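You operate a simulated robot arm through the tools that you are given. There is no shell and no other tool. Be economical: measure what you need, move in short steps, check, and stop when the job is done.

You run a simulated two-armed robot. Do the job below in one go: nothing can be reset, and whatever is moved stays where it is left.

Task
Wipe up the spill on the parts table top with the cloth and put it back.

The check looks at the end state, three seconds after you hand in, the way a careful person would. Anything else that was tipped, shoved, dropped, spilled or broken makes it a failure. Flat cloth is picked up by pressing the open fingertips on it (5 to 10 N) and closing them slowly along it; thin cloth reads only 2 to 8 mm in the jaws.

Robot
Two 7-joint arms with two-finger parallel grippers on one trunk, on a base that drives. Base frame: it is fixed to the floor where the robot stands at the start and does not move with it; the origin is under the middle of the robot, x ahead of it, y to its left, z up. Units: m, rad, N and s.
The left shoulder is at the start at [0.05, 0.177, 1.129], the right one opposite. Payload 3.43 kg a hand.
The TCP of each hand is the grasp point between the finger pads, 0.034 m short of the fingertips. In the tool frame z runs along the fingers and y along their closing line. Largest opening 0.128 m; finger width 0.024, thickness 0.012; the body of the gripper, 0.048 by 0.13 m, starts 0.096 m behind the TCP.
Orientation is that of the tool frame in the base frame, as a unit quaternion [x, y, z, w]. With the fingers straight down and closing along the base's y, the tool's x points along the base's -x, its y along +y and its z along -z.

Tools
- The arms move only by the tool drive_tool. It takes "left_commands", "right_commands" or both (then of equal length, played together; a hand with none holds still); each is a list of rows, each a list of 3 entries, a list of its own where there are three numbers: the shift along the tool's x, y, z in units of 30 mm (1.0 is 30 mm), then the turn, a rotation vector about the tool's x, y, z in units of 4 degrees (1.0 is 4 degrees), then the gripper command, from -1 (shut) to 1 (fully open), values between in proportion. In form: [[[tx, ty, tz], [wx, wy, wz], jaw], ...]. A call has 1 to 8 rows; each row shifts and turns the commanded pose from where the row before left it, along the tool's axes as they then stand. A call with a number of a shift or a turn outside -1 to 1 is refused whole. A row lasts 0.2 s, in which the tool goes at most 0.05 m and 0.15 rad; a call with a longer step from one row to the next is refused whole, and so is a gripper value outside its range. A pose out of reach is approached as far as the arm can. The call stops where the force on the tool passes 40 N (or 10 N more than at its start, if that is more) or the arm is blocked; 0.2 s more then pass. Each finger travels about 0.108 m/s and halts on what it meets, pressing with about 31 N; the grip force reading is that of the motor and also rises with nothing between the fingers. The clock runs only during rows and for 0.2 s after the last one: add rows that do not move to give the fingers time. It gives the time, the measured TCP pose, the force on the tool (base axes), the opening and the grip force at its end, in the units of the frame above (readings bear some noise), with the torque about the TCP (base axes, N m) and any sound that the robot's microphone picked up.
- Cameras (640 x 400 px; columns grow to the right, rows downward): "scene" is now at [0.1427, 0.039, 1.2823]; the picture's right is [0.47, -0.88, 0.00], its down [-0.59, -0.32, -0.74] and it looks along [0.65, 0.35, -0.67] (base axes); focal length 266 px, centre (320, 200). "left" rides on the left gripper at [0.076, 0.011, -0.16] in its tool frame; the picture's right is [-0.15, 0.99, 0.00], its down [-0.88, -0.13, -0.46] and it looks along [-0.45, -0.07, 0.89] (tool axes); focal length 234 px, centre (320, 200). "right" rides on the right gripper at [0.076, -0.011, -0.16] in its tool frame; the picture's right is [0.15, 0.99, 0.00], its down [-0.88, 0.13, -0.46] and it looks along [-0.45, 0.07, 0.89] (tool axes); focal length 234 px, centre (320, 200). There is no depth. A picture from a camera that has moved, and an enlarged one, comes with that camera's place and axes in the base frame and with its lens.
- grab_frame(camera): a new picture of that camera. The clock stands still meanwhile.
- raise_lower(by): slides the trunk up (or, below 0, down) by that many m; the arms and the scene camera ride with it, the base frame stays. It gives what a move gives, with no picture.
- base_move(legs): drives the robot by 1 to 6 legs, each [ahead, turn to the left] in m and rad, along the robot's own axes; the way and the turn of a leg run together, so that a leg with both is an arc; at most 1.5 m and 3.142 rad a leg. The arms and the cameras ride along, it lands a little off, and it stops where it bumps. It gives what a move gives.
- pan_tilt(pan, tilt): turns the head with the scene camera to pan (to the left, within 1.396 rad either way) and tilt (down, from -0.506 to 1.204), counted from straight ahead of the robot. It gives what a move gives.
- zoom(camera, box): a new picture of the part [left, top, right, bottom] of that camera's present view, enlarged. The clock stands still meanwhile.
- job_done(): hands the job in; it is judged then, once.

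Go step by step. Nothing tells you exact positions but the pictures and the camera data: compare them with the known pose of the tool, close in by small moves and look again before you grip or let go. The budget is 120 turns and 108 pictures, counting those below and the enlarged ones. Unless the task says otherwise, let go and move clear before handing in, and close with one line.

The tools are called after "Call:" as name(argument=value, ...) on one line, values as JSON. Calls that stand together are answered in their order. drive_tool: Moves the arms, as the interface text tells. Its arguments: {"type":"object","properties":{"left_commands":{"type":"array","items":{"type":"array"}},"right_commands":{"type":"array","items":{"type":"array"}}},"required":[]} The other tools are called the same way: raise_lower (by) slides the trunk up or down; base_move (legs) drives the base; pan_tilt (pan, tilt) turns the head that bears the scene camera; grab_frame (camera) takes a picture; zoom (camera, box) takes an enlarged picture of a part of a camera's view; job_done () hands the job in.

At the start:

```text
time: 0.0
left_tcp_pos: [0.3433, 0.3436, 1.0175]
left_tcp_rot: [-0.001, 1.0, 0.0, -0.001]
left_force: [0.5, -0.6, 0.3]
left_ft_torque: [0.01, 0.01, 0.0]
left_width: 0.1279
left_gripper_force: 0.0
right_tcp_pos: [0.4377, 0.0492, 1.0296]
right_tcp_rot: [0.0, 1.0, 0.001, 0.0]
right_force: [0.4, 0.2, 0.5]
right_ft_torque: [-0.01, -0.01, 0.01]
right_width: 0.1278
right_gripper_force: 0.0
trunk travel left (down, up): [-0.3, 0.101]
robot x, y, heading: [-0.0027, 0.0018, -0.005]
head pan, tilt: [0.494, 0.733]
```

scene: 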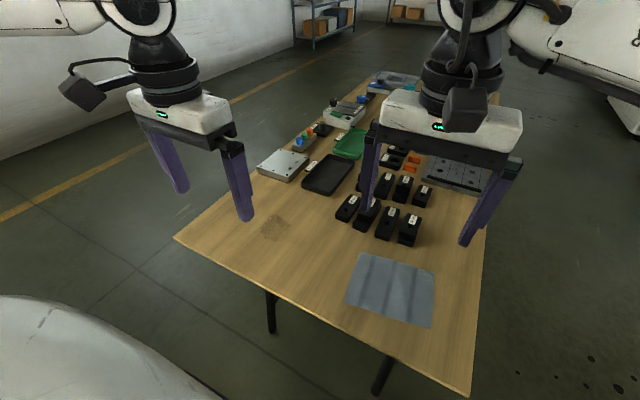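
right: 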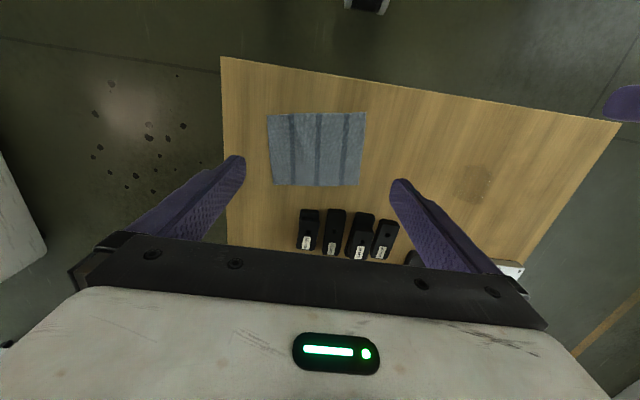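
left: 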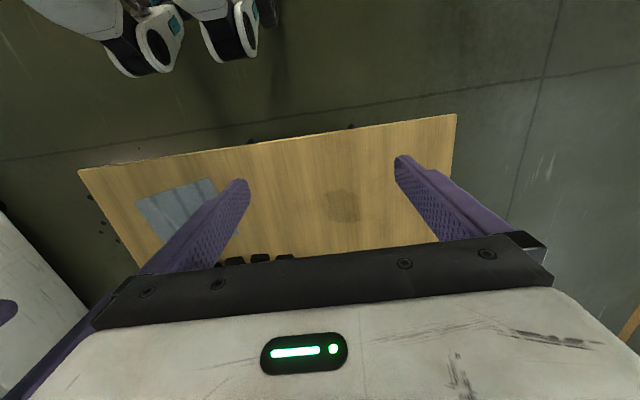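

The cloth lies near (0.51, 0.045) and the stain is near (0.53, 0.39), with black blocks beyond x≈0.64. I'll move the right hand clear to the right and take close looks at both.

Call:
drive_tool(right_commands=[[[0, -1, 0], [0, 0, 0], 1], [[0, -1, 0], [0, 0, 0], 1], [[0, -1, 0], [0, 0, 0], 1], [[0, -1, 0], [0, 0, 0], 1], [[0, -1, 0], [0, 0, 0], 1], [[0, -1, 0], [0, 0, 0], 1], [[0, -1, 0], [0, 0, 0], 1], [[0, -1, 0], [0, 0, 0], 1]])

Call:
pan_tilt(pan=0.4, tilt=0.9)

Call:
grab_frame(camera="scene")

Call:
zoom(camera="left", box=[60, 80, 480, 290])

```text
time: 1.8
left_tcp_pos: [0.3431, 0.3429, 1.018]
left_tcp_rot: [-0.001, 1.0, 0.0, 0.0]
left_force: [0.3, -0.3, -0.3]
left_ft_torque: [0.0, 0.0, -0.01]
left_width: 0.1281
left_gripper_force: 0.0
right_tcp_pos: [0.4408, -0.1922, 1.0288]
right_tcp_rot: [-0.001, 1.0, 0.001, 0.0]
right_force: [-0.1, 0.3, 0.3]
right_ft_torque: [-0.01, 0.04, 0.02]
right_width: 0.1281
right_gripper_force: 0.1
trunk travel left (down, up): [-0.3, 0.101]
robot x, y, heading: [0.003, -0.0003, -0.003]
head pan, tilt: [0.494, 0.733]
```

```text
time: 2.5
left_tcp_pos: [0.3418, 0.3432, 1.0176]
left_tcp_rot: [-0.001, 1.0, 0.001, -0.001]
left_force: [-0.5, 0.8, 0.2]
left_ft_torque: [0.0, 0.01, 0.01]
left_width: 0.1279
left_gripper_force: 0.2
right_tcp_pos: [0.439, -0.1917, 1.03]
right_tcp_rot: [0.0, 1.0, 0.0, 0.0]
right_force: [0.5, -0.5, 1.1]
right_ft_torque: [-0.01, -0.03, 0.01]
right_width: 0.1278
right_gripper_force: 0.1
trunk travel left (down, up): [-0.3, 0.101]
robot x, y, heading: [0.0023, -0.0022, 0.0]
head pan, tilt: [0.4, 0.901]
```

```text
104 pictures are left
camera scene: at [0.1386, 0.0288, 1.269], right [0.39, -0.92, 0.0], down [-0.72, -0.3, -0.62], along [0.57, 0.24, -0.78], focal length 266 px, centre (320, 200)
```

scene: 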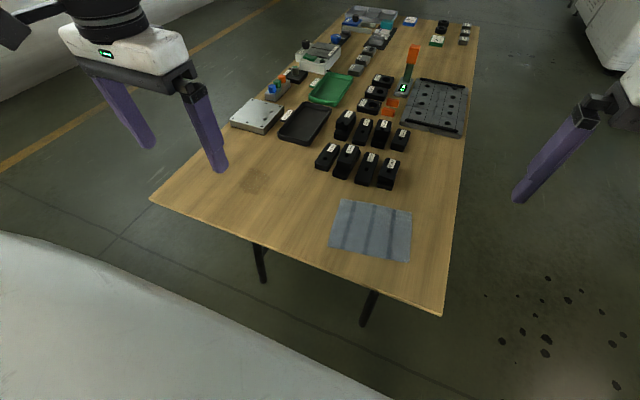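

```text
1.52 times, centred on (270, 185) of left
camera zoom: at [0.2675, 0.3554, 1.1769], right [0.14, 0.99, 0.0], down [0.88, -0.13, 0.46], along [0.45, -0.07, -0.89], focal length 357 px, centre (396, 223)
```

zoom: 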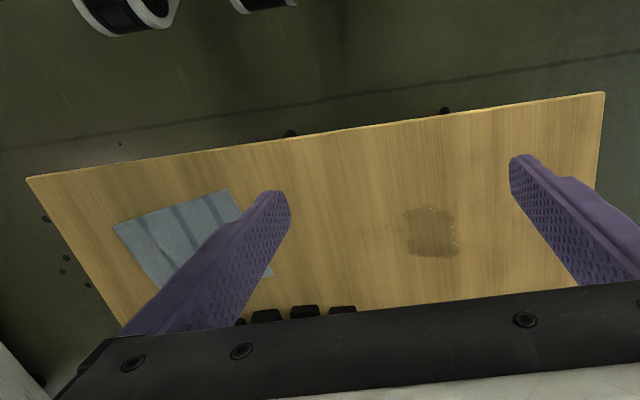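

The stain spans roughly x 0.485–0.57, y 0.33–0.41; the cloth is rotated about 10°. Its far corner is at the limit of reach, so I'll drive ahead a little, then take the left hand over the cloth's left edge.

Call:
base_move(legs=[[0.08, 0]])

Call:
drive_tool(left_commands=[[[-1, 0, 0], [0, 0, 0], 0], [[-1, -1, 0], [0, 0, 0], 0], [[-1, -1, 0], [0, 0, 0], 0], [[0, -1, 1], [0, 0, -1], 0], [[0, -1, 1], [0, 0, -1], 0], [[0, -1, 1], [0, 0, -0.4], 0], [[0, -1, 0], [0, 0, 0], 0]])

Call:
grab_frame(camera="left")

Call:
grab_frame(camera="scene")

```text
time: 3.6
left_tcp_pos: [0.4209, 0.3448, 1.018]
left_tcp_rot: [0.0, 1.0, 0.0, 0.0]
left_force: [0.1, 0.1, -0.1]
left_ft_torque: [-0.01, 0.03, 0.04]
left_width: 0.1278
left_gripper_force: 0.0
right_tcp_pos: [0.5195, -0.1905, 1.0283]
right_tcp_rot: [0.001, 1.0, 0.001, 0.0]
right_force: [0.2, -0.3, -1.1]
right_ft_torque: [0.02, 0.03, -0.05]
right_width: 0.1281
right_gripper_force: 0.1
trunk travel left (down, up): [-0.3, 0.101]
robot x, y, heading: [0.0798, -0.0024, 0.003]
head pan, tilt: [0.4, 0.901]
```

```text
time: 5.2
left_tcp_pos: [0.5232, 0.1644, 0.925]
left_tcp_rot: [-0.086, 0.996, 0.0, 0.0]
left_force: [0.2, -0.5, -0.5]
left_ft_torque: [0.01, -0.01, 0.02]
left_width: 0.0639
left_gripper_force: 0.0
right_tcp_pos: [0.519, -0.1922, 1.029]
right_tcp_rot: [0.0, 1.0, 0.0, 0.0]
right_force: [0.0, 0.6, -0.1]
right_ft_torque: [-0.03, 0.0, 0.01]
right_width: 0.128
right_gripper_force: 0.1
trunk travel left (down, up): [-0.3, 0.101]
robot x, y, heading: [0.0763, -0.0016, -0.004]
head pan, tilt: [0.4, 0.901]
```

```text
102 pictures are left
camera left: at [0.4473, 0.1635, 1.085], right [-0.02, 1.0, 0.0], down [0.89, 0.02, 0.46], along [0.46, 0.01, -0.89], focal length 234 px, centre (320, 200)
```

left: 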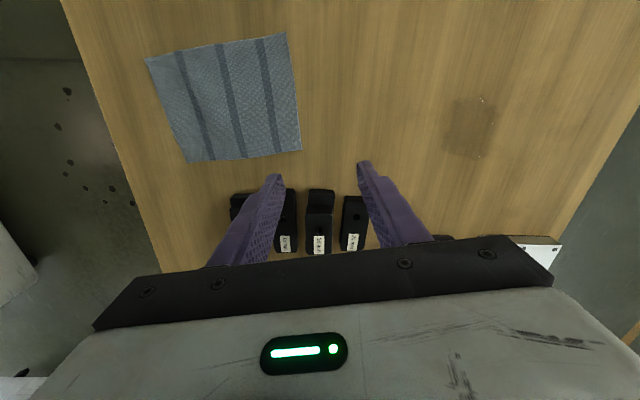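

```text
101 pictures are left
camera scene: at [0.2175, 0.0286, 1.2689], right [0.39, -0.92, 0.0], down [-0.72, -0.31, -0.62], along [0.57, 0.24, -0.78], focal length 266 px, centre (320, 200)
```

scene: 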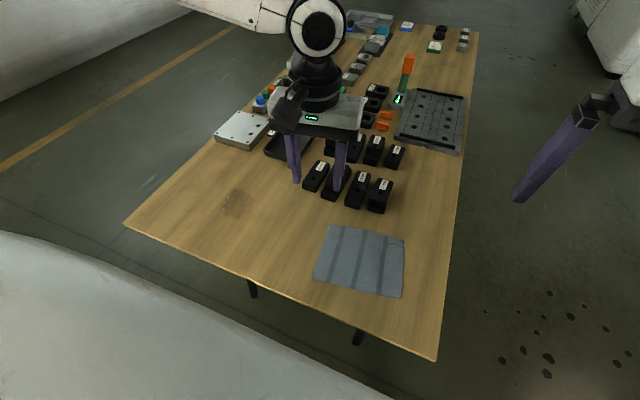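

The cloth's left edge runs from about (0.405, 0.118) to (0.555, 0.14); the stain is about x 0.47–0.56, y 0.355–0.44. I'll hover the left fingertips over a spot 4 cm inside that edge.

Call:
drive_tool(left_commands=[[[0.8, -0.8, 0], [0, 0, 0], -0.2], [[0.8, -0.8, 0], [0, 0, 0], -0.2], [[0, -0.8, 1], [0, 0, 0], -0.2], [[0, 0, 1], [0, 0, 0], -0.2], [[0, 0, 1], [0, 0, 0], -0.2], [[0, 0, 1], [0, 0, 0], -0.2], [[0, 0, 0.7], [0, 0, 0], -0.2]])

Call:
grab_frame(camera="left")

Call:
zoom(camera="scene", box=[220, 120, 460, 320])

```text
time: 6.8
left_tcp_pos: [0.4613, 0.1622, 0.8202]
left_tcp_rot: [-0.084, 0.996, -0.001, 0.001]
left_force: [0.7, 0.7, -0.3]
left_ft_torque: [0.0, 0.0, 0.0]
left_width: 0.0514
left_gripper_force: 0.0
left hand out of reach, approached as far as the arm can: row 2, 3, 4, 5, 6, 7
right_tcp_pos: [0.5183, -0.1909, 1.0291]
right_tcp_rot: [0.0, 1.0, 0.0, 0.0]
right_force: [0.1, 0.0, -0.2]
right_ft_torque: [0.02, 0.0, 0.0]
right_width: 0.1281
right_gripper_force: 0.1
trunk travel left (down, up): [-0.3, 0.101]
robot x, y, heading: [0.0797, 0.0005, -0.002]
head pan, tilt: [0.4, 0.901]
```

```text
100 pictures are left
camera left: at [0.3847, 0.1618, 0.9799], right [-0.02, 1.0, 0.0], down [0.89, 0.02, 0.46], along [0.46, 0.01, -0.89], focal length 234 px, centre (320, 200)
```

left: 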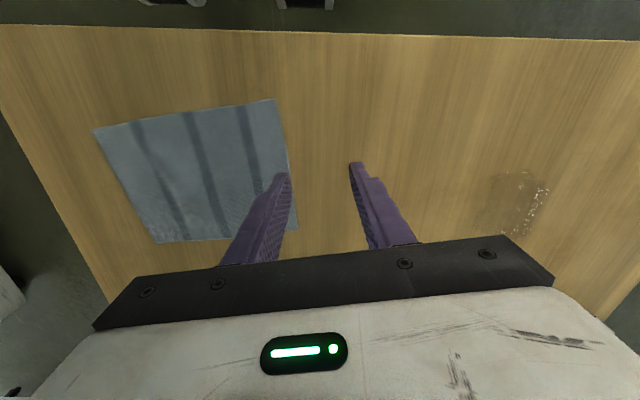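

```text
2.00 times, centred on (340, 220) of scene
camera zoom: at [0.2173, 0.0289, 1.269], right [0.39, -0.92, 0.0], down [-0.72, -0.31, -0.62], along [0.57, 0.24, -0.78], focal length 532 px, centre (280, 160)
```

zoom: 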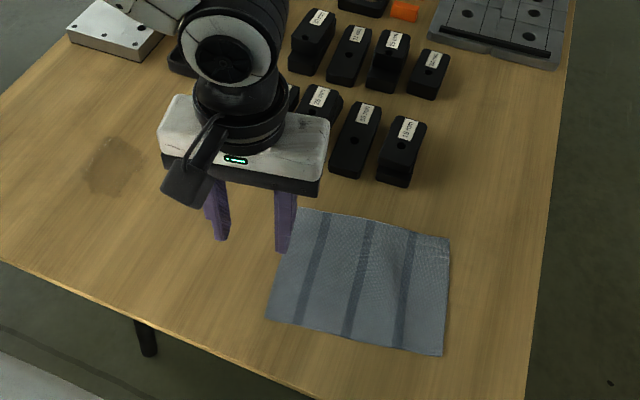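

The arm couldn't fold that far inward at this stance, so it stopped short, clear of the cloth. I'll raise the hand, back off slightly and turn right so the cloth falls in the left arm's sector.

Call:
drive_tool(left_commands=[[[0, 0, -1], [0, 0, 0], -0.2], [[0, 0, -1], [0, 0, 0], -0.2], [[0, 0, -1], [0, 0, 0], -0.2]])

Call:
base_move(legs=[[-0.06, 0], [0, -0.25]])

```text
time: 7.6
left_tcp_pos: [0.4612, 0.1646, 0.9097]
left_tcp_rot: [-0.084, 0.996, 0.0, 0.0]
left_force: [0.2, 0.4, 0.9]
left_ft_torque: [0.0, 0.02, -0.01]
left_width: 0.0512
left_gripper_force: 0.0
right_tcp_pos: [0.5183, -0.1919, 1.0295]
right_tcp_rot: [0.001, 1.0, -0.001, 0.0]
right_force: [0.4, 0.8, 0.2]
right_ft_torque: [-0.02, 0.03, 0.0]
right_width: 0.128
right_gripper_force: 0.0
trunk travel left (down, up): [-0.3, 0.101]
robot x, y, heading: [0.0822, -0.0014, -0.002]
head pan, tilt: [0.4, 0.901]
```

```text
time: 9.4
left_tcp_pos: [0.4296, 0.0661, 0.9094]
left_tcp_rot: [0.039, 0.999, 0.0, 0.0]
left_force: [0.1, -0.7, 0.6]
left_ft_torque: [0.01, -0.01, -0.01]
left_width: 0.0514
left_gripper_force: 0.0
right_tcp_pos: [0.3988, -0.2921, 1.029]
right_tcp_rot: [0.122, 0.992, 0.0, 0.0]
right_force: [-0.2, -0.8, 0.4]
right_ft_torque: [0.01, -0.04, -0.01]
right_width: 0.128
right_gripper_force: 0.1
trunk travel left (down, up): [-0.3, 0.101]
robot x, y, heading: [0.0166, -0.0, -0.25]
head pan, tilt: [0.4, 0.901]
```

The hand is now beside the target; I'll turn it to match the cloth and hover it at z≈0.775 over (0.488, 0.085).

Call:
drive_tool(left_commands=[[[-0.94, 0.39, 0], [0, 0, 0], -0.2], [[-0.94, 0.39, 0], [0, 0, 0], -0.2], [[0, 0, 0.9], [0, 0, -0.9], -0.2], [[0, 0, 0.9], [0, 0, -0.9], -0.2], [[0, 0, 0.9], [0, 0, -0.9], -0.2], [[0, 0, 0.9], [0, 0, -0.6], -0.2], [[0, 0, 0.87], [0, 0, 0], -0.2]])

Call:
grab_frame(camera="left")

Call:
grab_frame(camera="scene")

```text
time: 11.2
left_tcp_pos: [0.4857, 0.0948, 0.7954]
left_tcp_rot: [-0.077, 0.997, -0.007, 0.007]
left_force: [-3.8, 0.3, 23.1]
left_ft_torque: [0.72, 0.35, 0.1]
left_width: 0.0509
left_gripper_force: 0.0
left hand out of reach, approached as far as the arm can: row 6, 7
right_tcp_pos: [0.3978, -0.2925, 1.0293]
right_tcp_rot: [0.122, 0.992, 0.001, 0.002]
right_force: [-0.3, 1.1, 0.0]
right_ft_torque: [-0.01, -0.01, 0.0]
right_width: 0.1278
right_gripper_force: 0.0
trunk travel left (down, up): [-0.3, 0.101]
robot x, y, heading: [0.0143, -0.0, -0.242]
head pan, tilt: [0.4, 0.901]
stopped in row 7 (left hand): the force on the tool passed its limit (the readings are from after the stop); the commanded pose is now the measured one
```

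```text
98 pictures are left
camera left: at [0.4069, 0.0973, 0.9539], right [-0.01, 1.0, -0.01], down [0.88, 0.01, 0.47], along [0.47, -0.01, -0.88], focal length 234 px, centre (320, 200)
```

left: 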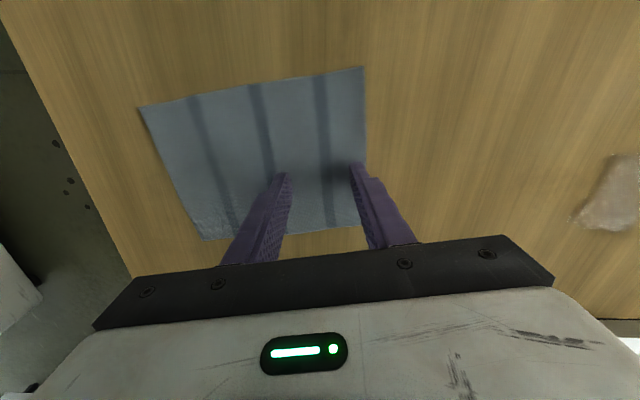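

```text
97 pictures are left
camera scene: at [0.1587, -0.0064, 1.2694], right [0.15, -0.99, 0.0], down [-0.77, -0.12, -0.62], along [0.61, 0.1, -0.78], focal length 266 px, centre (320, 200)
```

scene: 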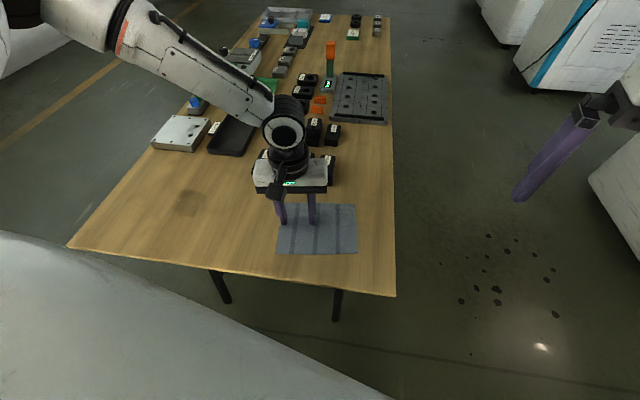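

The left hand met an upward 23 N at TCP z≈0.795, so either the table is higher than stated or something touches. I'll look closely at the fingertips.

Call:
zoom(camera="scene", box=[220, 130, 380, 270])

Call:
zoom(camera="left", box=[180, 60, 460, 270])

```text
2.86 times, centred on (300, 200) of scene
camera zoom: at [0.1587, -0.0064, 1.2694], right [0.15, -0.99, 0.0], down [-0.77, -0.12, -0.62], along [0.61, 0.1, -0.78], focal length 760 px, centre (377, 200)
```

zoom: 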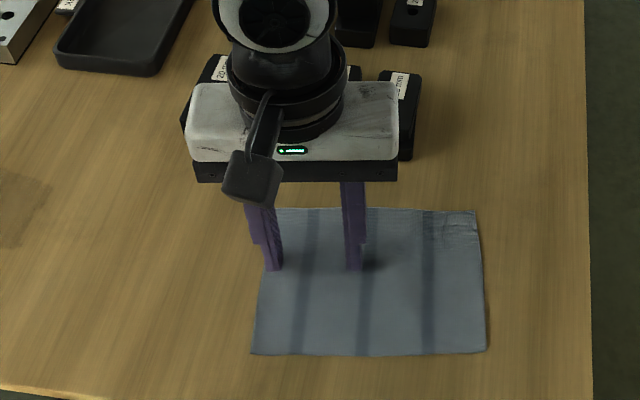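

```text
1.90 times, centred on (320, 165) of left
camera zoom: at [0.4069, 0.0973, 0.9539], right [-0.01, 1.0, -0.01], down [0.88, 0.01, 0.47], along [0.47, -0.01, -0.88], focal length 446 px, centre (320, 267)
```

zoom: 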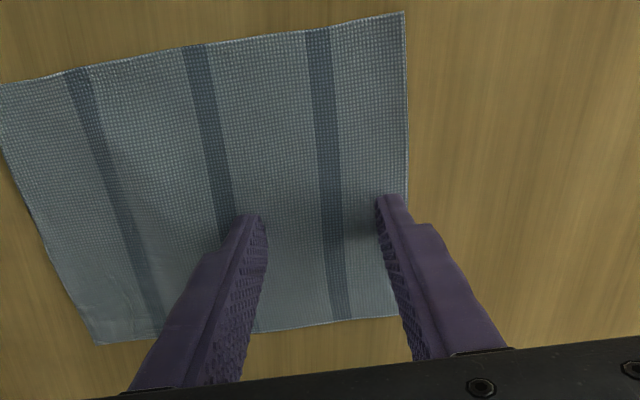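

The fingertips are in fact resting on the cloth, so the table is at about z≈0.759. I'll read the force with a still row before closing.

Call:
drive_tool(left_commands=[[[0, 0, -0.05], [0, 0, 0], -0.2], [[0, 0, 0], [0, 0, 0], -0.2]])

```text
time: 11.8
left_tcp_pos: [0.4852, 0.0955, 0.7961]
left_tcp_rot: [-0.077, 0.997, -0.006, 0.006]
left_force: [-1.3, -1.6, 21.6]
left_ft_torque: [0.59, 0.26, 0.08]
left_width: 0.05
left_gripper_force: 0.1
right_tcp_pos: [0.3971, -0.2936, 1.0306]
right_tcp_rot: [0.123, 0.992, 0.002, 0.001]
right_force: [1.0, 0.0, -0.3]
right_ft_torque: [-0.02, 0.01, -0.01]
right_width: 0.1281
right_gripper_force: 0.1
trunk travel left (down, up): [-0.3, 0.101]
robot x, y, heading: [0.0179, 0.0016, -0.243]
head pan, tilt: [0.4, 0.901]
```

Call:
drive_tool(left_commands=[[[0, 0, -0.1], [0, 0, 0], -0.2], [[0, 0, 0], [0, 0, 0], -0.2]])

```text
time: 12.4
left_tcp_pos: [0.4834, 0.0967, 0.7958]
left_tcp_rot: [-0.077, 0.997, -0.005, 0.004]
left_force: [-0.6, 0.3, 0.7]
left_ft_torque: [0.02, 0.01, 0.0]
left_width: 0.0508
left_gripper_force: 0.1
right_tcp_pos: [0.3981, -0.2939, 1.0298]
right_tcp_rot: [0.123, 0.992, 0.001, 0.0]
right_force: [0.5, 1.2, 0.0]
right_ft_torque: [-0.01, 0.02, 0.02]
right_width: 0.1281
right_gripper_force: 0.0
trunk travel left (down, up): [-0.3, 0.101]
robot x, y, heading: [0.0196, -0.0016, -0.244]
head pan, tilt: [0.4, 0.901]
```

Call:
drive_tool(left_commands=[[[0, 0, 0.05], [0, 0, 0], -0.2], [[0, 0, 0], [0, 0, 0], -0.2]])

```text
time: 13.0
left_tcp_pos: [0.4847, 0.0956, 0.7956]
left_tcp_rot: [-0.077, 0.997, -0.005, 0.005]
left_force: [-1.2, 0.9, 6.4]
left_ft_torque: [0.25, 0.1, 0.01]
left_width: 0.052
left_gripper_force: 0.7
right_tcp_pos: [0.3989, -0.2932, 1.0287]
right_tcp_rot: [0.123, 0.992, -0.001, 0.001]
right_force: [-0.3, 0.1, -0.4]
right_ft_torque: [-0.01, 0.0, 0.0]
right_width: 0.1277
right_gripper_force: 0.0
trunk travel left (down, up): [-0.3, 0.101]
robot x, y, heading: [0.0165, 0.0004, -0.242]
head pan, tilt: [0.4, 0.901]
```

The press is 6.4 N, in range. Now I'll close slowly.

Call:
drive_tool(left_commands=[[[0, 0, 0], [0, 0, 0], -0.3], [[0, 0, 0], [0, 0, 0], -0.4], [[0, 0, 0], [0, 0, 0], -0.5], [[0, 0, 0], [0, 0, 0], -0.6], [[0, 0, 0], [0, 0, 0], -0.7], [[0, 0, 0], [0, 0, 0], -0.8], [[0, 0, 0], [0, 0, 0], -0.9], [[0, 0, 0], [0, 0, 0], -1]])

Call:
drive_tool(left_commands=[[[0, 0, 0], [0, 0, 0], -1], [[0, 0, 0], [0, 0, 0], -1]])

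Call:
zoom(camera="left", box=[120, 40, 440, 280])

Call:
zoom(camera="scene", box=[220, 130, 380, 270])

```text
time: 14.8
left_tcp_pos: [0.4852, 0.096, 0.7965]
left_tcp_rot: [-0.077, 0.997, -0.005, 0.005]
left_force: [0.4, 0.1, 4.9]
left_ft_torque: [0.03, 0.02, -0.03]
left_width: 0.0018
left_gripper_force: 30.8
right_tcp_pos: [0.3989, -0.2919, 1.0292]
right_tcp_rot: [0.123, 0.992, 0.0, 0.002]
right_force: [0.4, 0.4, -0.3]
right_ft_torque: [0.05, 0.0, 0.0]
right_width: 0.1279
right_gripper_force: 0.0
trunk travel left (down, up): [-0.3, 0.101]
robot x, y, heading: [0.0196, 0.0018, -0.246]
head pan, tilt: [0.4, 0.901]
```

```text
time: 15.4
left_tcp_pos: [0.4851, 0.0975, 0.7946]
left_tcp_rot: [-0.076, 0.997, -0.005, 0.004]
left_force: [-0.1, 1.6, 4.8]
left_ft_torque: [0.05, 0.04, 0.01]
left_width: 0.0017
left_gripper_force: 31.1
right_tcp_pos: [0.3978, -0.2931, 1.03]
right_tcp_rot: [0.122, 0.992, 0.0, 0.001]
right_force: [-0.7, -0.6, -0.1]
right_ft_torque: [0.01, 0.0, -0.02]
right_width: 0.1278
right_gripper_force: 0.2
trunk travel left (down, up): [-0.3, 0.101]
robot x, y, heading: [0.0164, 0.0007, -0.248]
head pan, tilt: [0.4, 0.901]
```

```text
1.67 times, centred on (280, 160) of left
camera zoom: at [0.4076, 0.098, 0.954], right [-0.01, 1.0, -0.01], down [0.89, 0.01, 0.46], along [0.47, -0.01, -0.89], focal length 390 px, centre (387, 267)
```

zoom: 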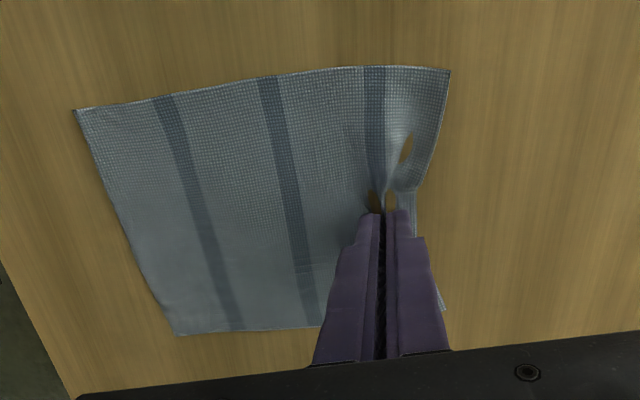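

```text
2.86 times, centred on (300, 200) of scene
camera zoom: at [0.16, -0.0063, 1.269], right [0.15, -0.99, 0.0], down [-0.77, -0.12, -0.62], along [0.61, 0.1, -0.78], focal length 760 px, centre (377, 200)
```

zoom: 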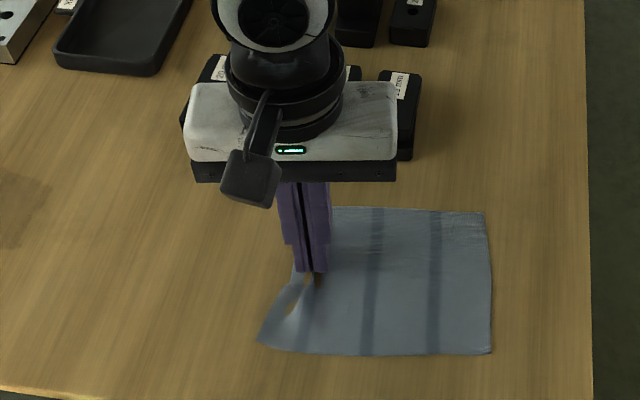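

The cloth gathered between the fingers, reading about 1.8 mm. I'll lift slightly to test the grip.

Call:
drive_tool(left_commands=[[[0, 0, -0.5], [0, 0, 0], -1], [[0, 0, -0.5], [0, 0, 0], -1]])

Call:
zoom(camera="left", box=[120, 40, 440, 280])

Call:
zoom(camera="scene", box=[220, 130, 380, 270])

```text
time: 16.0
left_tcp_pos: [0.4856, 0.0951, 0.8262]
left_tcp_rot: [-0.076, 0.997, -0.005, 0.004]
left_force: [0.2, -0.1, -0.3]
left_ft_torque: [0.03, -0.04, -0.04]
left_width: 0.0015
left_gripper_force: 30.7
right_tcp_pos: [0.3986, -0.2946, 1.0295]
right_tcp_rot: [0.124, 0.992, 0.0, 0.0]
right_force: [0.3, -0.5, 0.6]
right_ft_torque: [0.02, 0.0, -0.01]
right_width: 0.1281
right_gripper_force: 0.1
trunk travel left (down, up): [-0.3, 0.101]
robot x, y, heading: [0.0215, 0.0008, -0.246]
head pan, tilt: [0.4, 0.901]
```

```text
1.67 times, centred on (280, 160) of left
camera zoom: at [0.4079, 0.0984, 0.9848], right [-0.01, 1.0, -0.01], down [0.89, 0.01, 0.46], along [0.46, -0.01, -0.89], focal length 390 px, centre (387, 267)
```

zoom: 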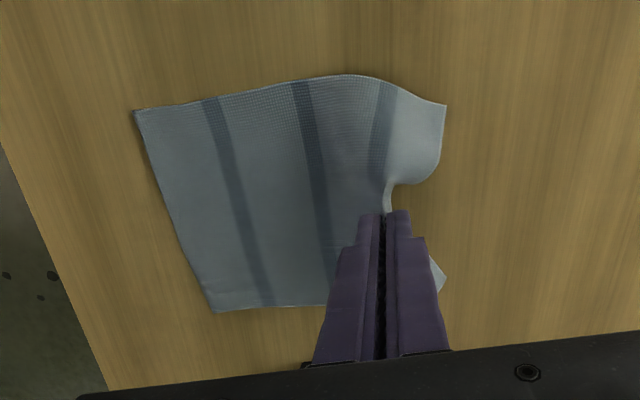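

```text
2.86 times, centred on (300, 200) of scene
camera zoom: at [0.1603, -0.0063, 1.2689], right [0.15, -0.99, 0.0], down [-0.77, -0.12, -0.62], along [0.61, 0.09, -0.78], focal length 760 px, centre (377, 200)
```

zoom: 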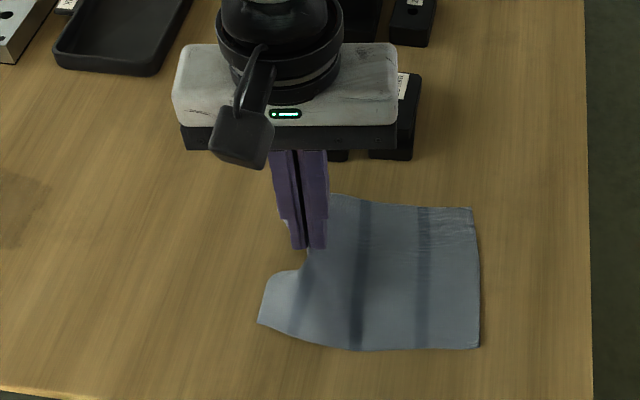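

The grip holds. I'll carry the cloth low, trailing, towards the stain's near side at about (0.505, 0.30).

Call:
drive_tool(left_commands=[[[-0.243, 0.95, 0], [0, 0, 0], -1], [[-0.243, 0.95, 0], [0, 0, 0], -1], [[-0.243, 0.95, 0], [0, 0, 0], -1], [[-0.243, 0.95, 0], [0, 0, 0], -1], [[-0.243, 0.95, 0], [0, 0, 0], -1], [[-0.243, 0.95, 0], [0, 0, 0], -1], [[-0.243, 0.95, 0], [0, 0, 0], -1]])

Call:
grab_frame(camera="left")

Call:
grab_frame(camera="scene")

```text
time: 17.6
left_tcp_pos: [0.5056, 0.3028, 0.8251]
left_tcp_rot: [-0.076, 0.997, -0.005, 0.005]
left_force: [-0.4, -0.3, 0.0]
left_ft_torque: [0.01, 0.01, 0.01]
left_width: 0.0018
left_gripper_force: 30.9
right_tcp_pos: [0.3979, -0.2926, 1.0298]
right_tcp_rot: [0.123, 0.992, 0.0, 0.001]
right_force: [0.3, -0.1, 0.1]
right_ft_torque: [0.0, 0.01, 0.0]
right_width: 0.1277
right_gripper_force: 0.0
trunk travel left (down, up): [-0.3, 0.101]
robot x, y, heading: [0.0156, 0.0048, -0.247]
head pan, tilt: [0.4, 0.901]
```

```text
90 pictures are left
camera left: at [0.4268, 0.3053, 0.9839], right [-0.01, 1.0, -0.01], down [0.89, 0.01, 0.46], along [0.47, -0.01, -0.89], focal length 234 px, centre (320, 200)
```

left: 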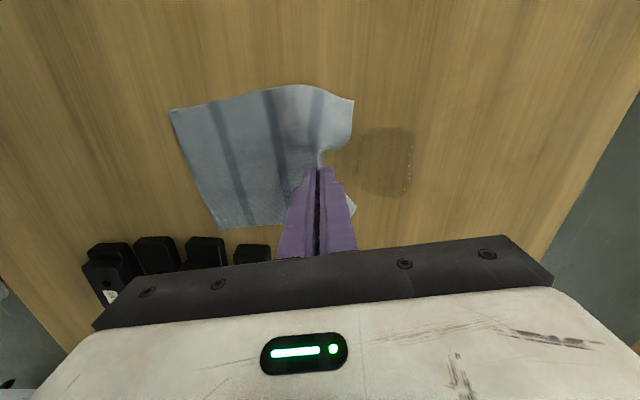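

```text
89 pictures are left
camera scene: at [0.1603, -0.0059, 1.269], right [0.15, -0.99, 0.0], down [-0.77, -0.12, -0.62], along [0.61, 0.09, -0.78], focal length 266 px, centre (320, 200)
```

scene: 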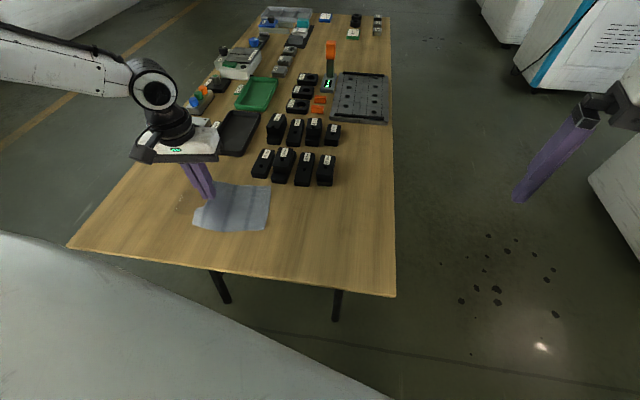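

The cloth trails well. The stain is at x 0.465–0.545, y 0.34–0.40, just ahead. I'll lower to contact.

Call:
drive_tool(left_commands=[[[0, 0.2, 0.5], [0, 0, 0], -1], [[0, 0.2, 0.5], [0, 0, 0], -1], [[0, 0, 0.03], [0, 0, 0], -1]])

```text
time: 18.4
left_tcp_pos: [0.5036, 0.3139, 0.7959]
left_tcp_rot: [-0.076, 0.997, -0.005, 0.006]
left_force: [-2.6, 1.5, 15.2]
left_ft_torque: [0.19, 0.21, 0.03]
left_width: 0.0018
left_gripper_force: 30.1
right_tcp_pos: [0.3972, -0.2931, 1.0289]
right_tcp_rot: [0.122, 0.992, 0.0, 0.002]
right_force: [0.2, 0.3, 0.4]
right_ft_torque: [-0.03, 0.0, 0.0]
right_width: 0.1282
right_gripper_force: 0.0
trunk travel left (down, up): [-0.3, 0.101]
robot x, y, heading: [0.0175, 0.0019, -0.247]
head pan, tilt: [0.4, 0.901]
```

Call:
drive_tool(left_commands=[[[0.4, 0.58, -0.03], [0, 0, 0], -1], [[0.4, 0.58, 0], [0, 0, 0], -1], [[-0.97, -0.15, 0], [0, 0, 0], -1], [[-0.97, -0.15, 0], [0, 0, 0], -1], [[-0.1, 0.66, 0], [0, 0, 0], -1], [[0.97, 0.15, 0], [0, 0, 0], -1], [[0.97, 0.15, 0], [0, 0, 0], -1]])

Call:
grab_frame(camera="left")

```text
time: 20.0
left_tcp_pos: [0.4772, 0.3627, 0.7941]
left_tcp_rot: [-0.075, 0.997, -0.006, 0.009]
left_force: [9.3, -0.3, 22.4]
left_ft_torque: [0.16, -0.09, -0.02]
left_width: 0.0019
left_gripper_force: 31.2
right_tcp_pos: [0.3975, -0.2931, 1.0292]
right_tcp_rot: [0.123, 0.992, 0.001, 0.0]
right_force: [0.1, 0.8, 0.3]
right_ft_torque: [0.0, 0.01, 0.0]
right_width: 0.128
right_gripper_force: 0.1
trunk travel left (down, up): [-0.3, 0.101]
robot x, y, heading: [0.0186, 0.0049, -0.244]
head pan, tilt: [0.4, 0.901]
```

```text
88 pictures are left
camera left: at [0.3974, 0.3642, 0.9531], right [0.0, 1.0, -0.01], down [0.88, 0.01, 0.47], along [0.47, -0.01, -0.88], focal length 234 px, centre (320, 200)
```

left: 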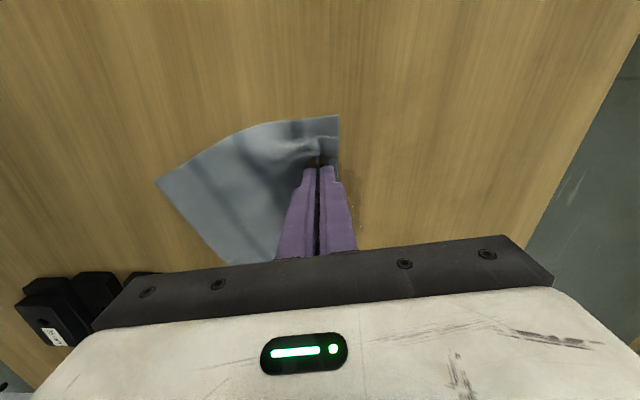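

The wipe is working, with the stain being covered. I'll continue with the farther strokes, easing the press slightly.

Call:
drive_tool(left_commands=[[[0, 0.66, -0.04], [0, 0, 0], -1], [[-0.97, -0.15, 0], [0, 0, 0], -1], [[-0.97, -0.15, 0], [0, 0, 0], -1], [[-0.1, 0.66, 0], [0, 0, 0], -1], [[0.97, 0.15, 0], [0, 0, 0], -1], [[0.97, 0.15, 0], [0, 0, 0], -1], [[-0.1, 0.66, 0], [0, 0, 0], -1], [[-0.97, -0.15, 0], [0, 0, 0], -1]])

Call:
grab_frame(camera="left")

Call:
zoom(camera="scene", box=[60, 120, 300, 280])

```text
time: 20.4
left_tcp_pos: [0.4718, 0.3803, 0.7947]
left_tcp_rot: [-0.075, 0.997, -0.009, 0.004]
left_force: [-6.9, -5.2, 20.9]
left_ft_torque: [0.02, 0.33, 0.08]
left_width: 0.0014
left_gripper_force: 30.8
right_tcp_pos: [0.3979, -0.2934, 1.0311]
right_tcp_rot: [0.122, 0.993, 0.001, 0.001]
right_force: [0.4, 0.6, -0.3]
right_ft_torque: [-0.01, 0.02, -0.01]
right_width: 0.1278
right_gripper_force: 0.1
trunk travel left (down, up): [-0.3, 0.101]
robot x, y, heading: [0.0172, 0.0011, -0.244]
head pan, tilt: [0.4, 0.901]
stopped in row 2 (left hand): the force on the tool passed its limit (the readings are from after the stop); the commanded pose is now the measured one
```

```text
87 pictures are left
camera left: at [0.3944, 0.3827, 0.9541], right [-0.01, 1.0, -0.02], down [0.89, 0.01, 0.46], along [0.46, -0.01, -0.89], focal length 234 px, centre (320, 200)
```

left: 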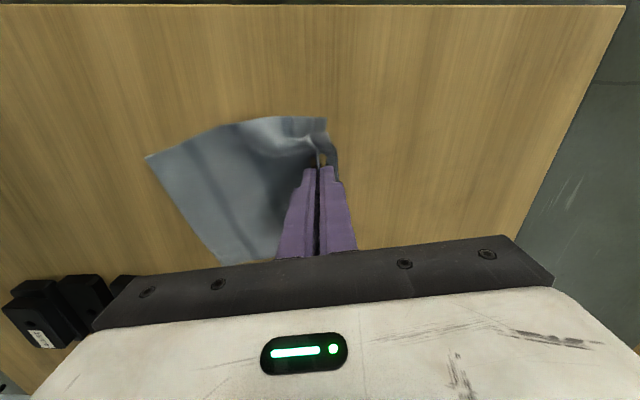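

```text
2.50 times, centred on (180, 200) of scene
camera zoom: at [0.1588, -0.0074, 1.2692], right [0.15, -0.99, 0.0], down [-0.77, -0.12, -0.62], along [0.61, 0.1, -0.78], focal length 665 px, centre (670, 200)
```

zoom: 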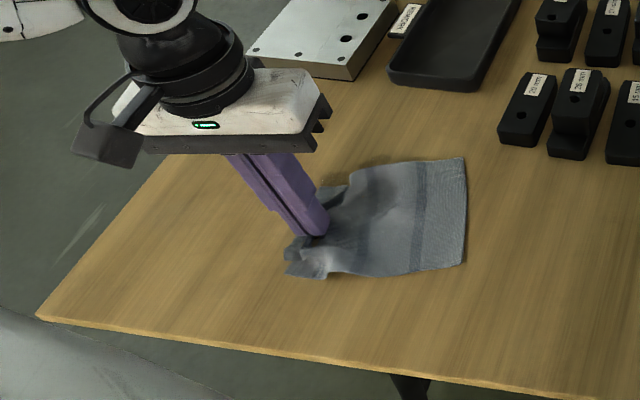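

No stain is visible around the cloth any more. I'll ease the press by 2 mm and finish the far strokes.

Call:
drive_tool(left_commands=[[[0, 0, -0.07], [0, 0, 0], -1], [[-0.97, -0.15, 0], [0, 0, 0], -1], [[-0.97, -0.15, 0], [0, 0, 0], -1], [[-0.1, 0.66, 0], [0, 0, 0], -1], [[0.97, 0.15, 0], [0, 0, 0], -1], [[0.97, 0.15, 0], [0, 0, 0], -1], [[-0.1, 0.66, 0], [0, 0, 0], -1]])

Call:
grab_frame(camera="left")

```text
time: 22.0
left_tcp_pos: [0.4739, 0.4212, 0.796]
left_tcp_rot: [-0.075, 0.997, -0.008, 0.005]
left_force: [1.2, -3.6, 7.7]
left_ft_torque: [-0.16, -0.03, 0.03]
left_width: 0.0016
left_gripper_force: 31.1
right_tcp_pos: [0.3974, -0.2942, 1.0291]
right_tcp_rot: [0.123, 0.992, 0.0, 0.001]
right_force: [0.2, 0.3, 0.0]
right_ft_torque: [0.01, 0.0, -0.01]
right_width: 0.1278
right_gripper_force: 0.0
trunk travel left (down, up): [-0.3, 0.101]
robot x, y, heading: [0.0196, 0.0026, -0.245]
head pan, tilt: [0.4, 0.901]
```

```text
85 pictures are left
camera left: at [0.3959, 0.4241, 0.9546], right [-0.01, 1.0, -0.02], down [0.89, 0.01, 0.46], along [0.46, -0.01, -0.89], focal length 234 px, centre (320, 200)
```

left: 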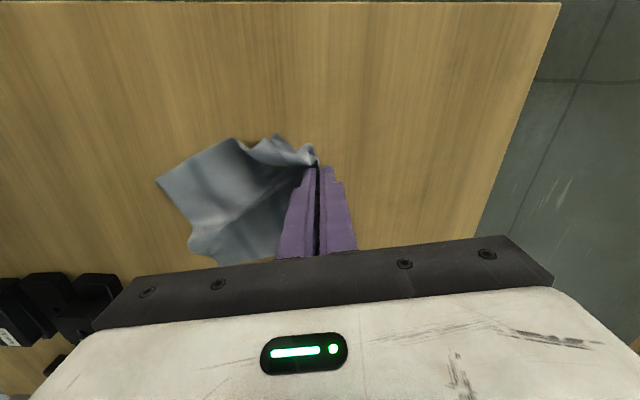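

Now I'll lift the cloth clear and look at the wiped area.

Call:
drive_tool(left_commands=[[[0, 0, -1], [0, 0, 0], -1], [[0, 0, -1], [0, 0, 0], -1], [[0, 0, -1], [0, 0, 0], -1], [[0, 0, -1], [0, 0, 0], -1], [[0, 0, -1], [0, 0, 0], -1], [[0, 0, -1], [0, 0, 0], -1], [[0, 0, 0], [0, 0, 0], -1]])

Call:
grab_frame(camera="left")

Call:
grab_frame(camera="scene")

```text
time: 23.6
left_tcp_pos: [0.4698, 0.4262, 0.9757]
left_tcp_rot: [-0.077, 0.997, -0.008, 0.001]
left_force: [-0.5, -0.1, 0.2]
left_ft_torque: [0.01, 0.02, 0.01]
left_width: 0.0017
left_gripper_force: 31.0
right_tcp_pos: [0.3991, -0.2938, 1.0296]
right_tcp_rot: [0.122, 0.993, 0.0, 0.0]
right_force: [-0.3, 0.5, 0.2]
right_ft_torque: [0.04, -0.01, -0.01]
right_width: 0.1282
right_gripper_force: 0.0
trunk travel left (down, up): [-0.3, 0.101]
robot x, y, heading: [0.0197, 0.0063, -0.249]
head pan, tilt: [0.4, 0.901]
```

```text
84 pictures are left
camera left: at [0.3928, 0.428, 1.1341], right [-0.01, 1.0, -0.02], down [0.89, 0.01, 0.46], along [0.46, -0.01, -0.89], focal length 234 px, centre (320, 200)
```

left: 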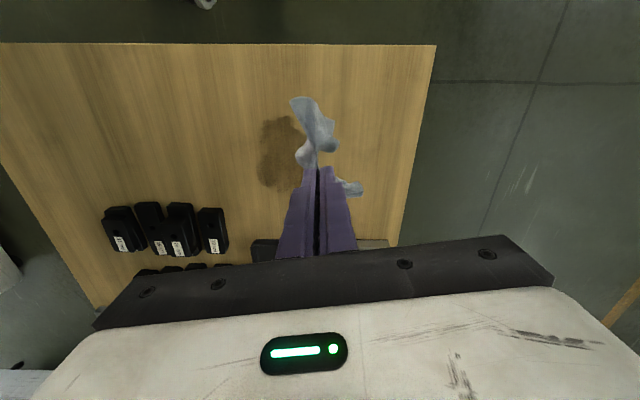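

```text
83 pictures are left
camera scene: at [0.1604, -0.0063, 1.2689], right [0.15, -0.99, 0.0], down [-0.77, -0.12, -0.62], along [0.61, 0.09, -0.78], focal length 266 px, centre (320, 200)
```

scene: 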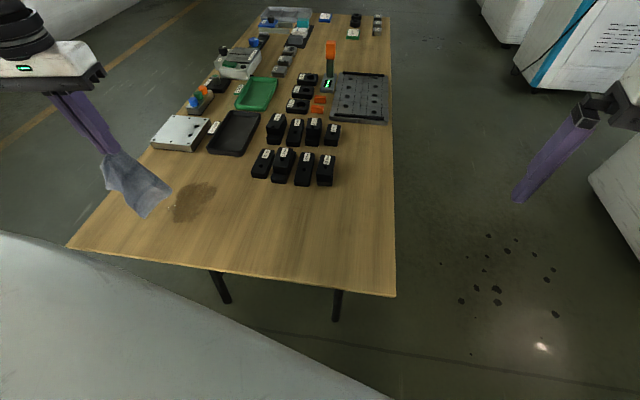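

The spill is still there, under where the cloth was. I'll look at it closely.

Call:
zoom(camera="scene", box=[80, 140, 280, 270])

Call:
zoom(camera="left", box=[200, 70, 400, 220])

```text
3.08 times, centred on (180, 205) of scene
camera zoom: at [0.1604, -0.0063, 1.2689], right [0.15, -0.99, 0.0], down [-0.77, -0.12, -0.62], along [0.61, 0.09, -0.78], focal length 819 px, centre (751, 185)
```

zoom: 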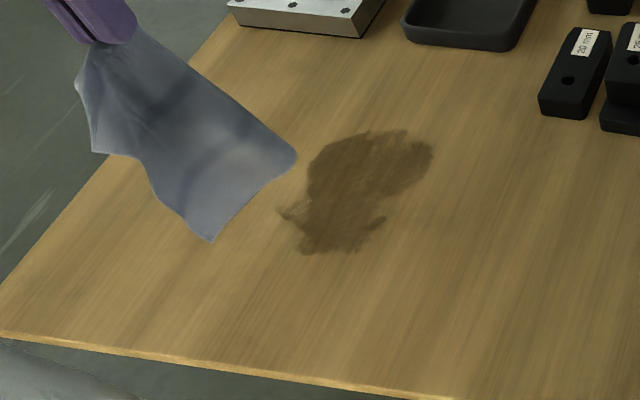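

```text
2.67 times, centred on (300, 145) of left
camera zoom: at [0.3928, 0.428, 1.1341], right [-0.01, 1.0, -0.02], down [0.89, 0.01, 0.46], along [0.46, -0.01, -0.89], focal length 624 px, centre (373, 347)
```

zoom: 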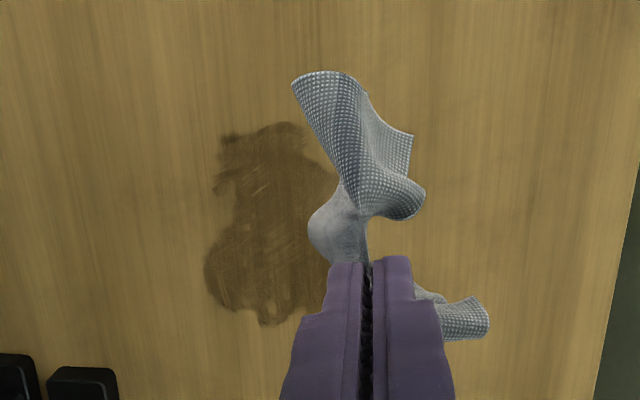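

The wipe smeared the liquid into x 0.44–0.57, y 0.33–0.41, so it needs more wiping with more cloth under the fingers. I'll lower the hanging cloth straight down over the smear so that it bunches into a pad.

Call:
drive_tool(left_commands=[[[-0.43, -1, 0], [0, 0, 0], -1], [[-0.43, -1, 0], [0, 0, 0], -1], [[0, 0, 1], [0, 0, 0], -1], [[0, 0, 1], [0, 0, 0], -1], [[0, 0, 1], [0, 0, 0], -1], [[0, 0, 1], [0, 0, 0], -1], [[0, 0, 1], [0, 0, 0], -1], [[0, 0, 0.6], [0, 0, 0], -1]])

Call:
drive_tool(left_commands=[[[0, 0, 0.25], [0, 0, 0], -1], [[0, 0, 0.1], [0, 0, 0], -1]])

Call:
zoom(camera="scene", box=[80, 140, 280, 270])

Call:
grab_frame(camera="left")

```text
time: 25.4
left_tcp_pos: [0.5053, 0.3655, 0.8061]
left_tcp_rot: [-0.076, 0.997, -0.008, 0.002]
left_force: [0.1, 0.2, 0.5]
left_ft_torque: [0.01, 0.01, -0.03]
left_width: 0.0016
left_gripper_force: 30.7
right_tcp_pos: [0.3968, -0.2932, 1.0286]
right_tcp_rot: [0.122, 0.992, 0.0, -0.001]
right_force: [-0.8, 0.1, 0.0]
right_ft_torque: [0.04, 0.03, -0.02]
right_width: 0.128
right_gripper_force: 0.0
trunk travel left (down, up): [-0.3, 0.101]
robot x, y, heading: [0.0214, 0.0004, -0.247]
head pan, tilt: [0.4, 0.901]
```

```text
time: 26.0
left_tcp_pos: [0.5079, 0.3656, 0.7965]
left_tcp_rot: [-0.077, 0.997, -0.007, 0.003]
left_force: [-1.7, 1.0, 12.7]
left_ft_torque: [0.01, 0.05, -0.02]
left_width: 0.0017
left_gripper_force: 30.8
right_tcp_pos: [0.3979, -0.2933, 1.0306]
right_tcp_rot: [0.123, 0.992, 0.002, 0.001]
right_force: [-0.6, -0.2, -0.1]
right_ft_torque: [-0.01, -0.01, 0.04]
right_width: 0.1278
right_gripper_force: 0.0
trunk travel left (down, up): [-0.3, 0.101]
robot x, y, heading: [0.0172, 0.0009, -0.247]
head pan, tilt: [0.4, 0.901]
```

```text
3.08 times, centred on (180, 205) of scene
camera zoom: at [0.1592, -0.0069, 1.2693], right [0.15, -0.99, 0.0], down [-0.77, -0.12, -0.62], along [0.61, 0.1, -0.78], focal length 819 px, centre (751, 185)
```

zoom: 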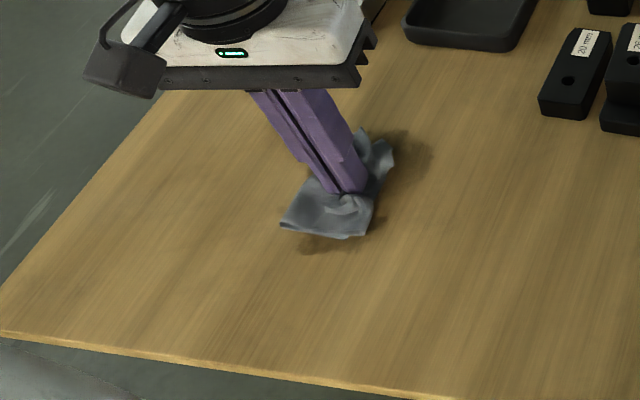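

```text
79 pictures are left
camera left: at [0.429, 0.3686, 0.956], right [-0.01, 1.0, -0.01], down [0.89, 0.01, 0.46], along [0.46, -0.01, -0.89], focal length 234 px, centre (320, 200)
```

left: 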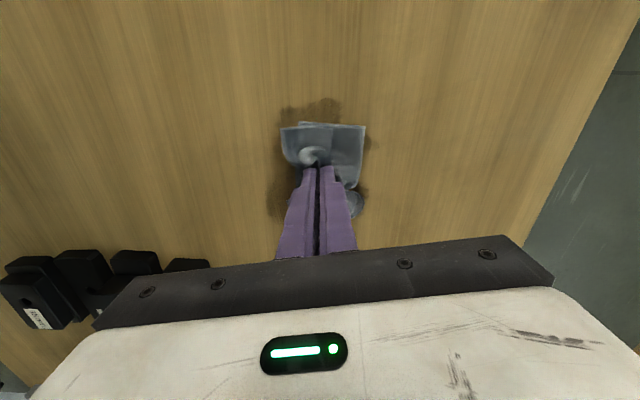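

The cloth is now a pad under the tips at 12.7 N. I'll rub it over the whole smear.

Call:
drive_tool(left_commands=[[[0.9, 0, -0.02], [0, 0, 0], -1], [[0.9, 0, 0], [0, 0, 0], -1], [[0, -0.7, 0], [0, 0, 0], -1], [[-0.9, 0, 0], [0, 0, 0], -1], [[-0.9, 0, 0], [0, 0, 0], -1], [[-0.9, 0, 0], [0, 0, 0], -1], [[-0.9, 0, 0], [0, 0, 0], -1], [[0, 0.7, 0], [0, 0, 0], -1]])

Call:
drive_tool(left_commands=[[[0.9, 0, 0], [0, 0, 0], -1], [[0.9, 0, 0], [0, 0, 0], -1], [[0.9, 0, 0], [0, 0, 0], -1], [[0.9, 0, 0], [0, 0, 0], -1], [[0, 0.7, 0], [0, 0, 0], -1], [[-0.9, 0, 0], [0, 0, 0], -1], [[-0.9, 0, 0], [0, 0, 0], -1], [[-0.9, 0, 0], [0, 0, 0], -1]])

Call:
grab_frame(camera="left")

Call:
zoom(camera="scene", box=[80, 140, 280, 270])

```text
time: 27.8
left_tcp_pos: [0.5604, 0.3755, 0.7969]
left_tcp_rot: [-0.076, 0.997, -0.008, 0.003]
left_force: [0.7, -2.3, 9.5]
left_ft_torque: [-0.06, -0.02, -0.01]
left_width: 0.0019
left_gripper_force: 31.2
right_tcp_pos: [0.3981, -0.295, 1.0289]
right_tcp_rot: [0.122, 0.992, 0.0, 0.001]
right_force: [-0.2, 0.3, -1.0]
right_ft_torque: [0.01, -0.06, 0.02]
right_width: 0.1279
right_gripper_force: 0.0
trunk travel left (down, up): [-0.3, 0.101]
robot x, y, heading: [0.0221, -0.0002, -0.25]
head pan, tilt: [0.4, 0.901]
```

```text
time: 29.6
left_tcp_pos: [0.5303, 0.3916, 0.7969]
left_tcp_rot: [-0.076, 0.997, -0.008, 0.003]
left_force: [-2.7, -1.0, 9.4]
left_ft_torque: [-0.07, 0.05, -0.01]
left_width: 0.0019
left_gripper_force: 31.0
right_tcp_pos: [0.397, -0.2937, 1.0296]
right_tcp_rot: [0.122, 0.993, 0.0, 0.002]
right_force: [0.1, 0.5, 0.3]
right_ft_torque: [0.02, 0.04, 0.0]
right_width: 0.1282
right_gripper_force: 0.1
trunk travel left (down, up): [-0.3, 0.101]
robot x, y, heading: [0.0214, -0.0013, -0.248]
head pan, tilt: [0.4, 0.901]
```

```text
78 pictures are left
camera left: at [0.4535, 0.3951, 0.9563], right [-0.01, 1.0, -0.02], down [0.89, 0.01, 0.46], along [0.46, -0.01, -0.89], focal length 234 px, centre (320, 200)
```

left: 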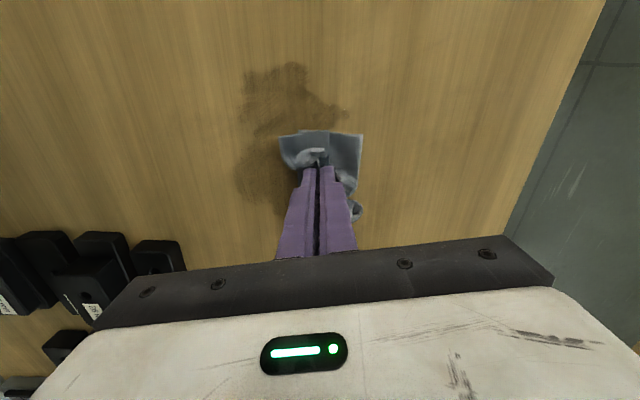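

```text
3.08 times, centred on (180, 205) of scene
camera zoom: at [0.1595, -0.0071, 1.2691], right [0.15, -0.99, 0.0], down [-0.77, -0.12, -0.62], along [0.61, 0.1, -0.78], focal length 819 px, centre (751, 185)
```

zoom: 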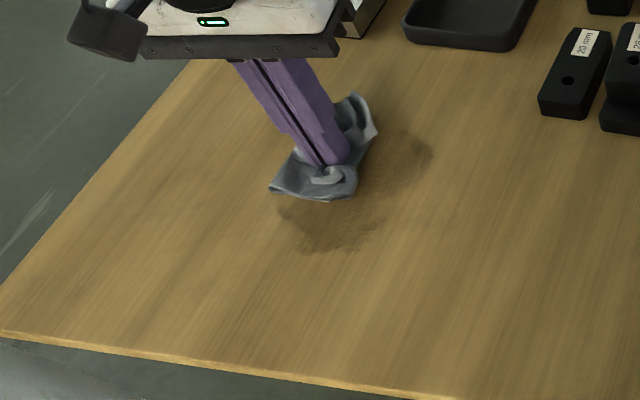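

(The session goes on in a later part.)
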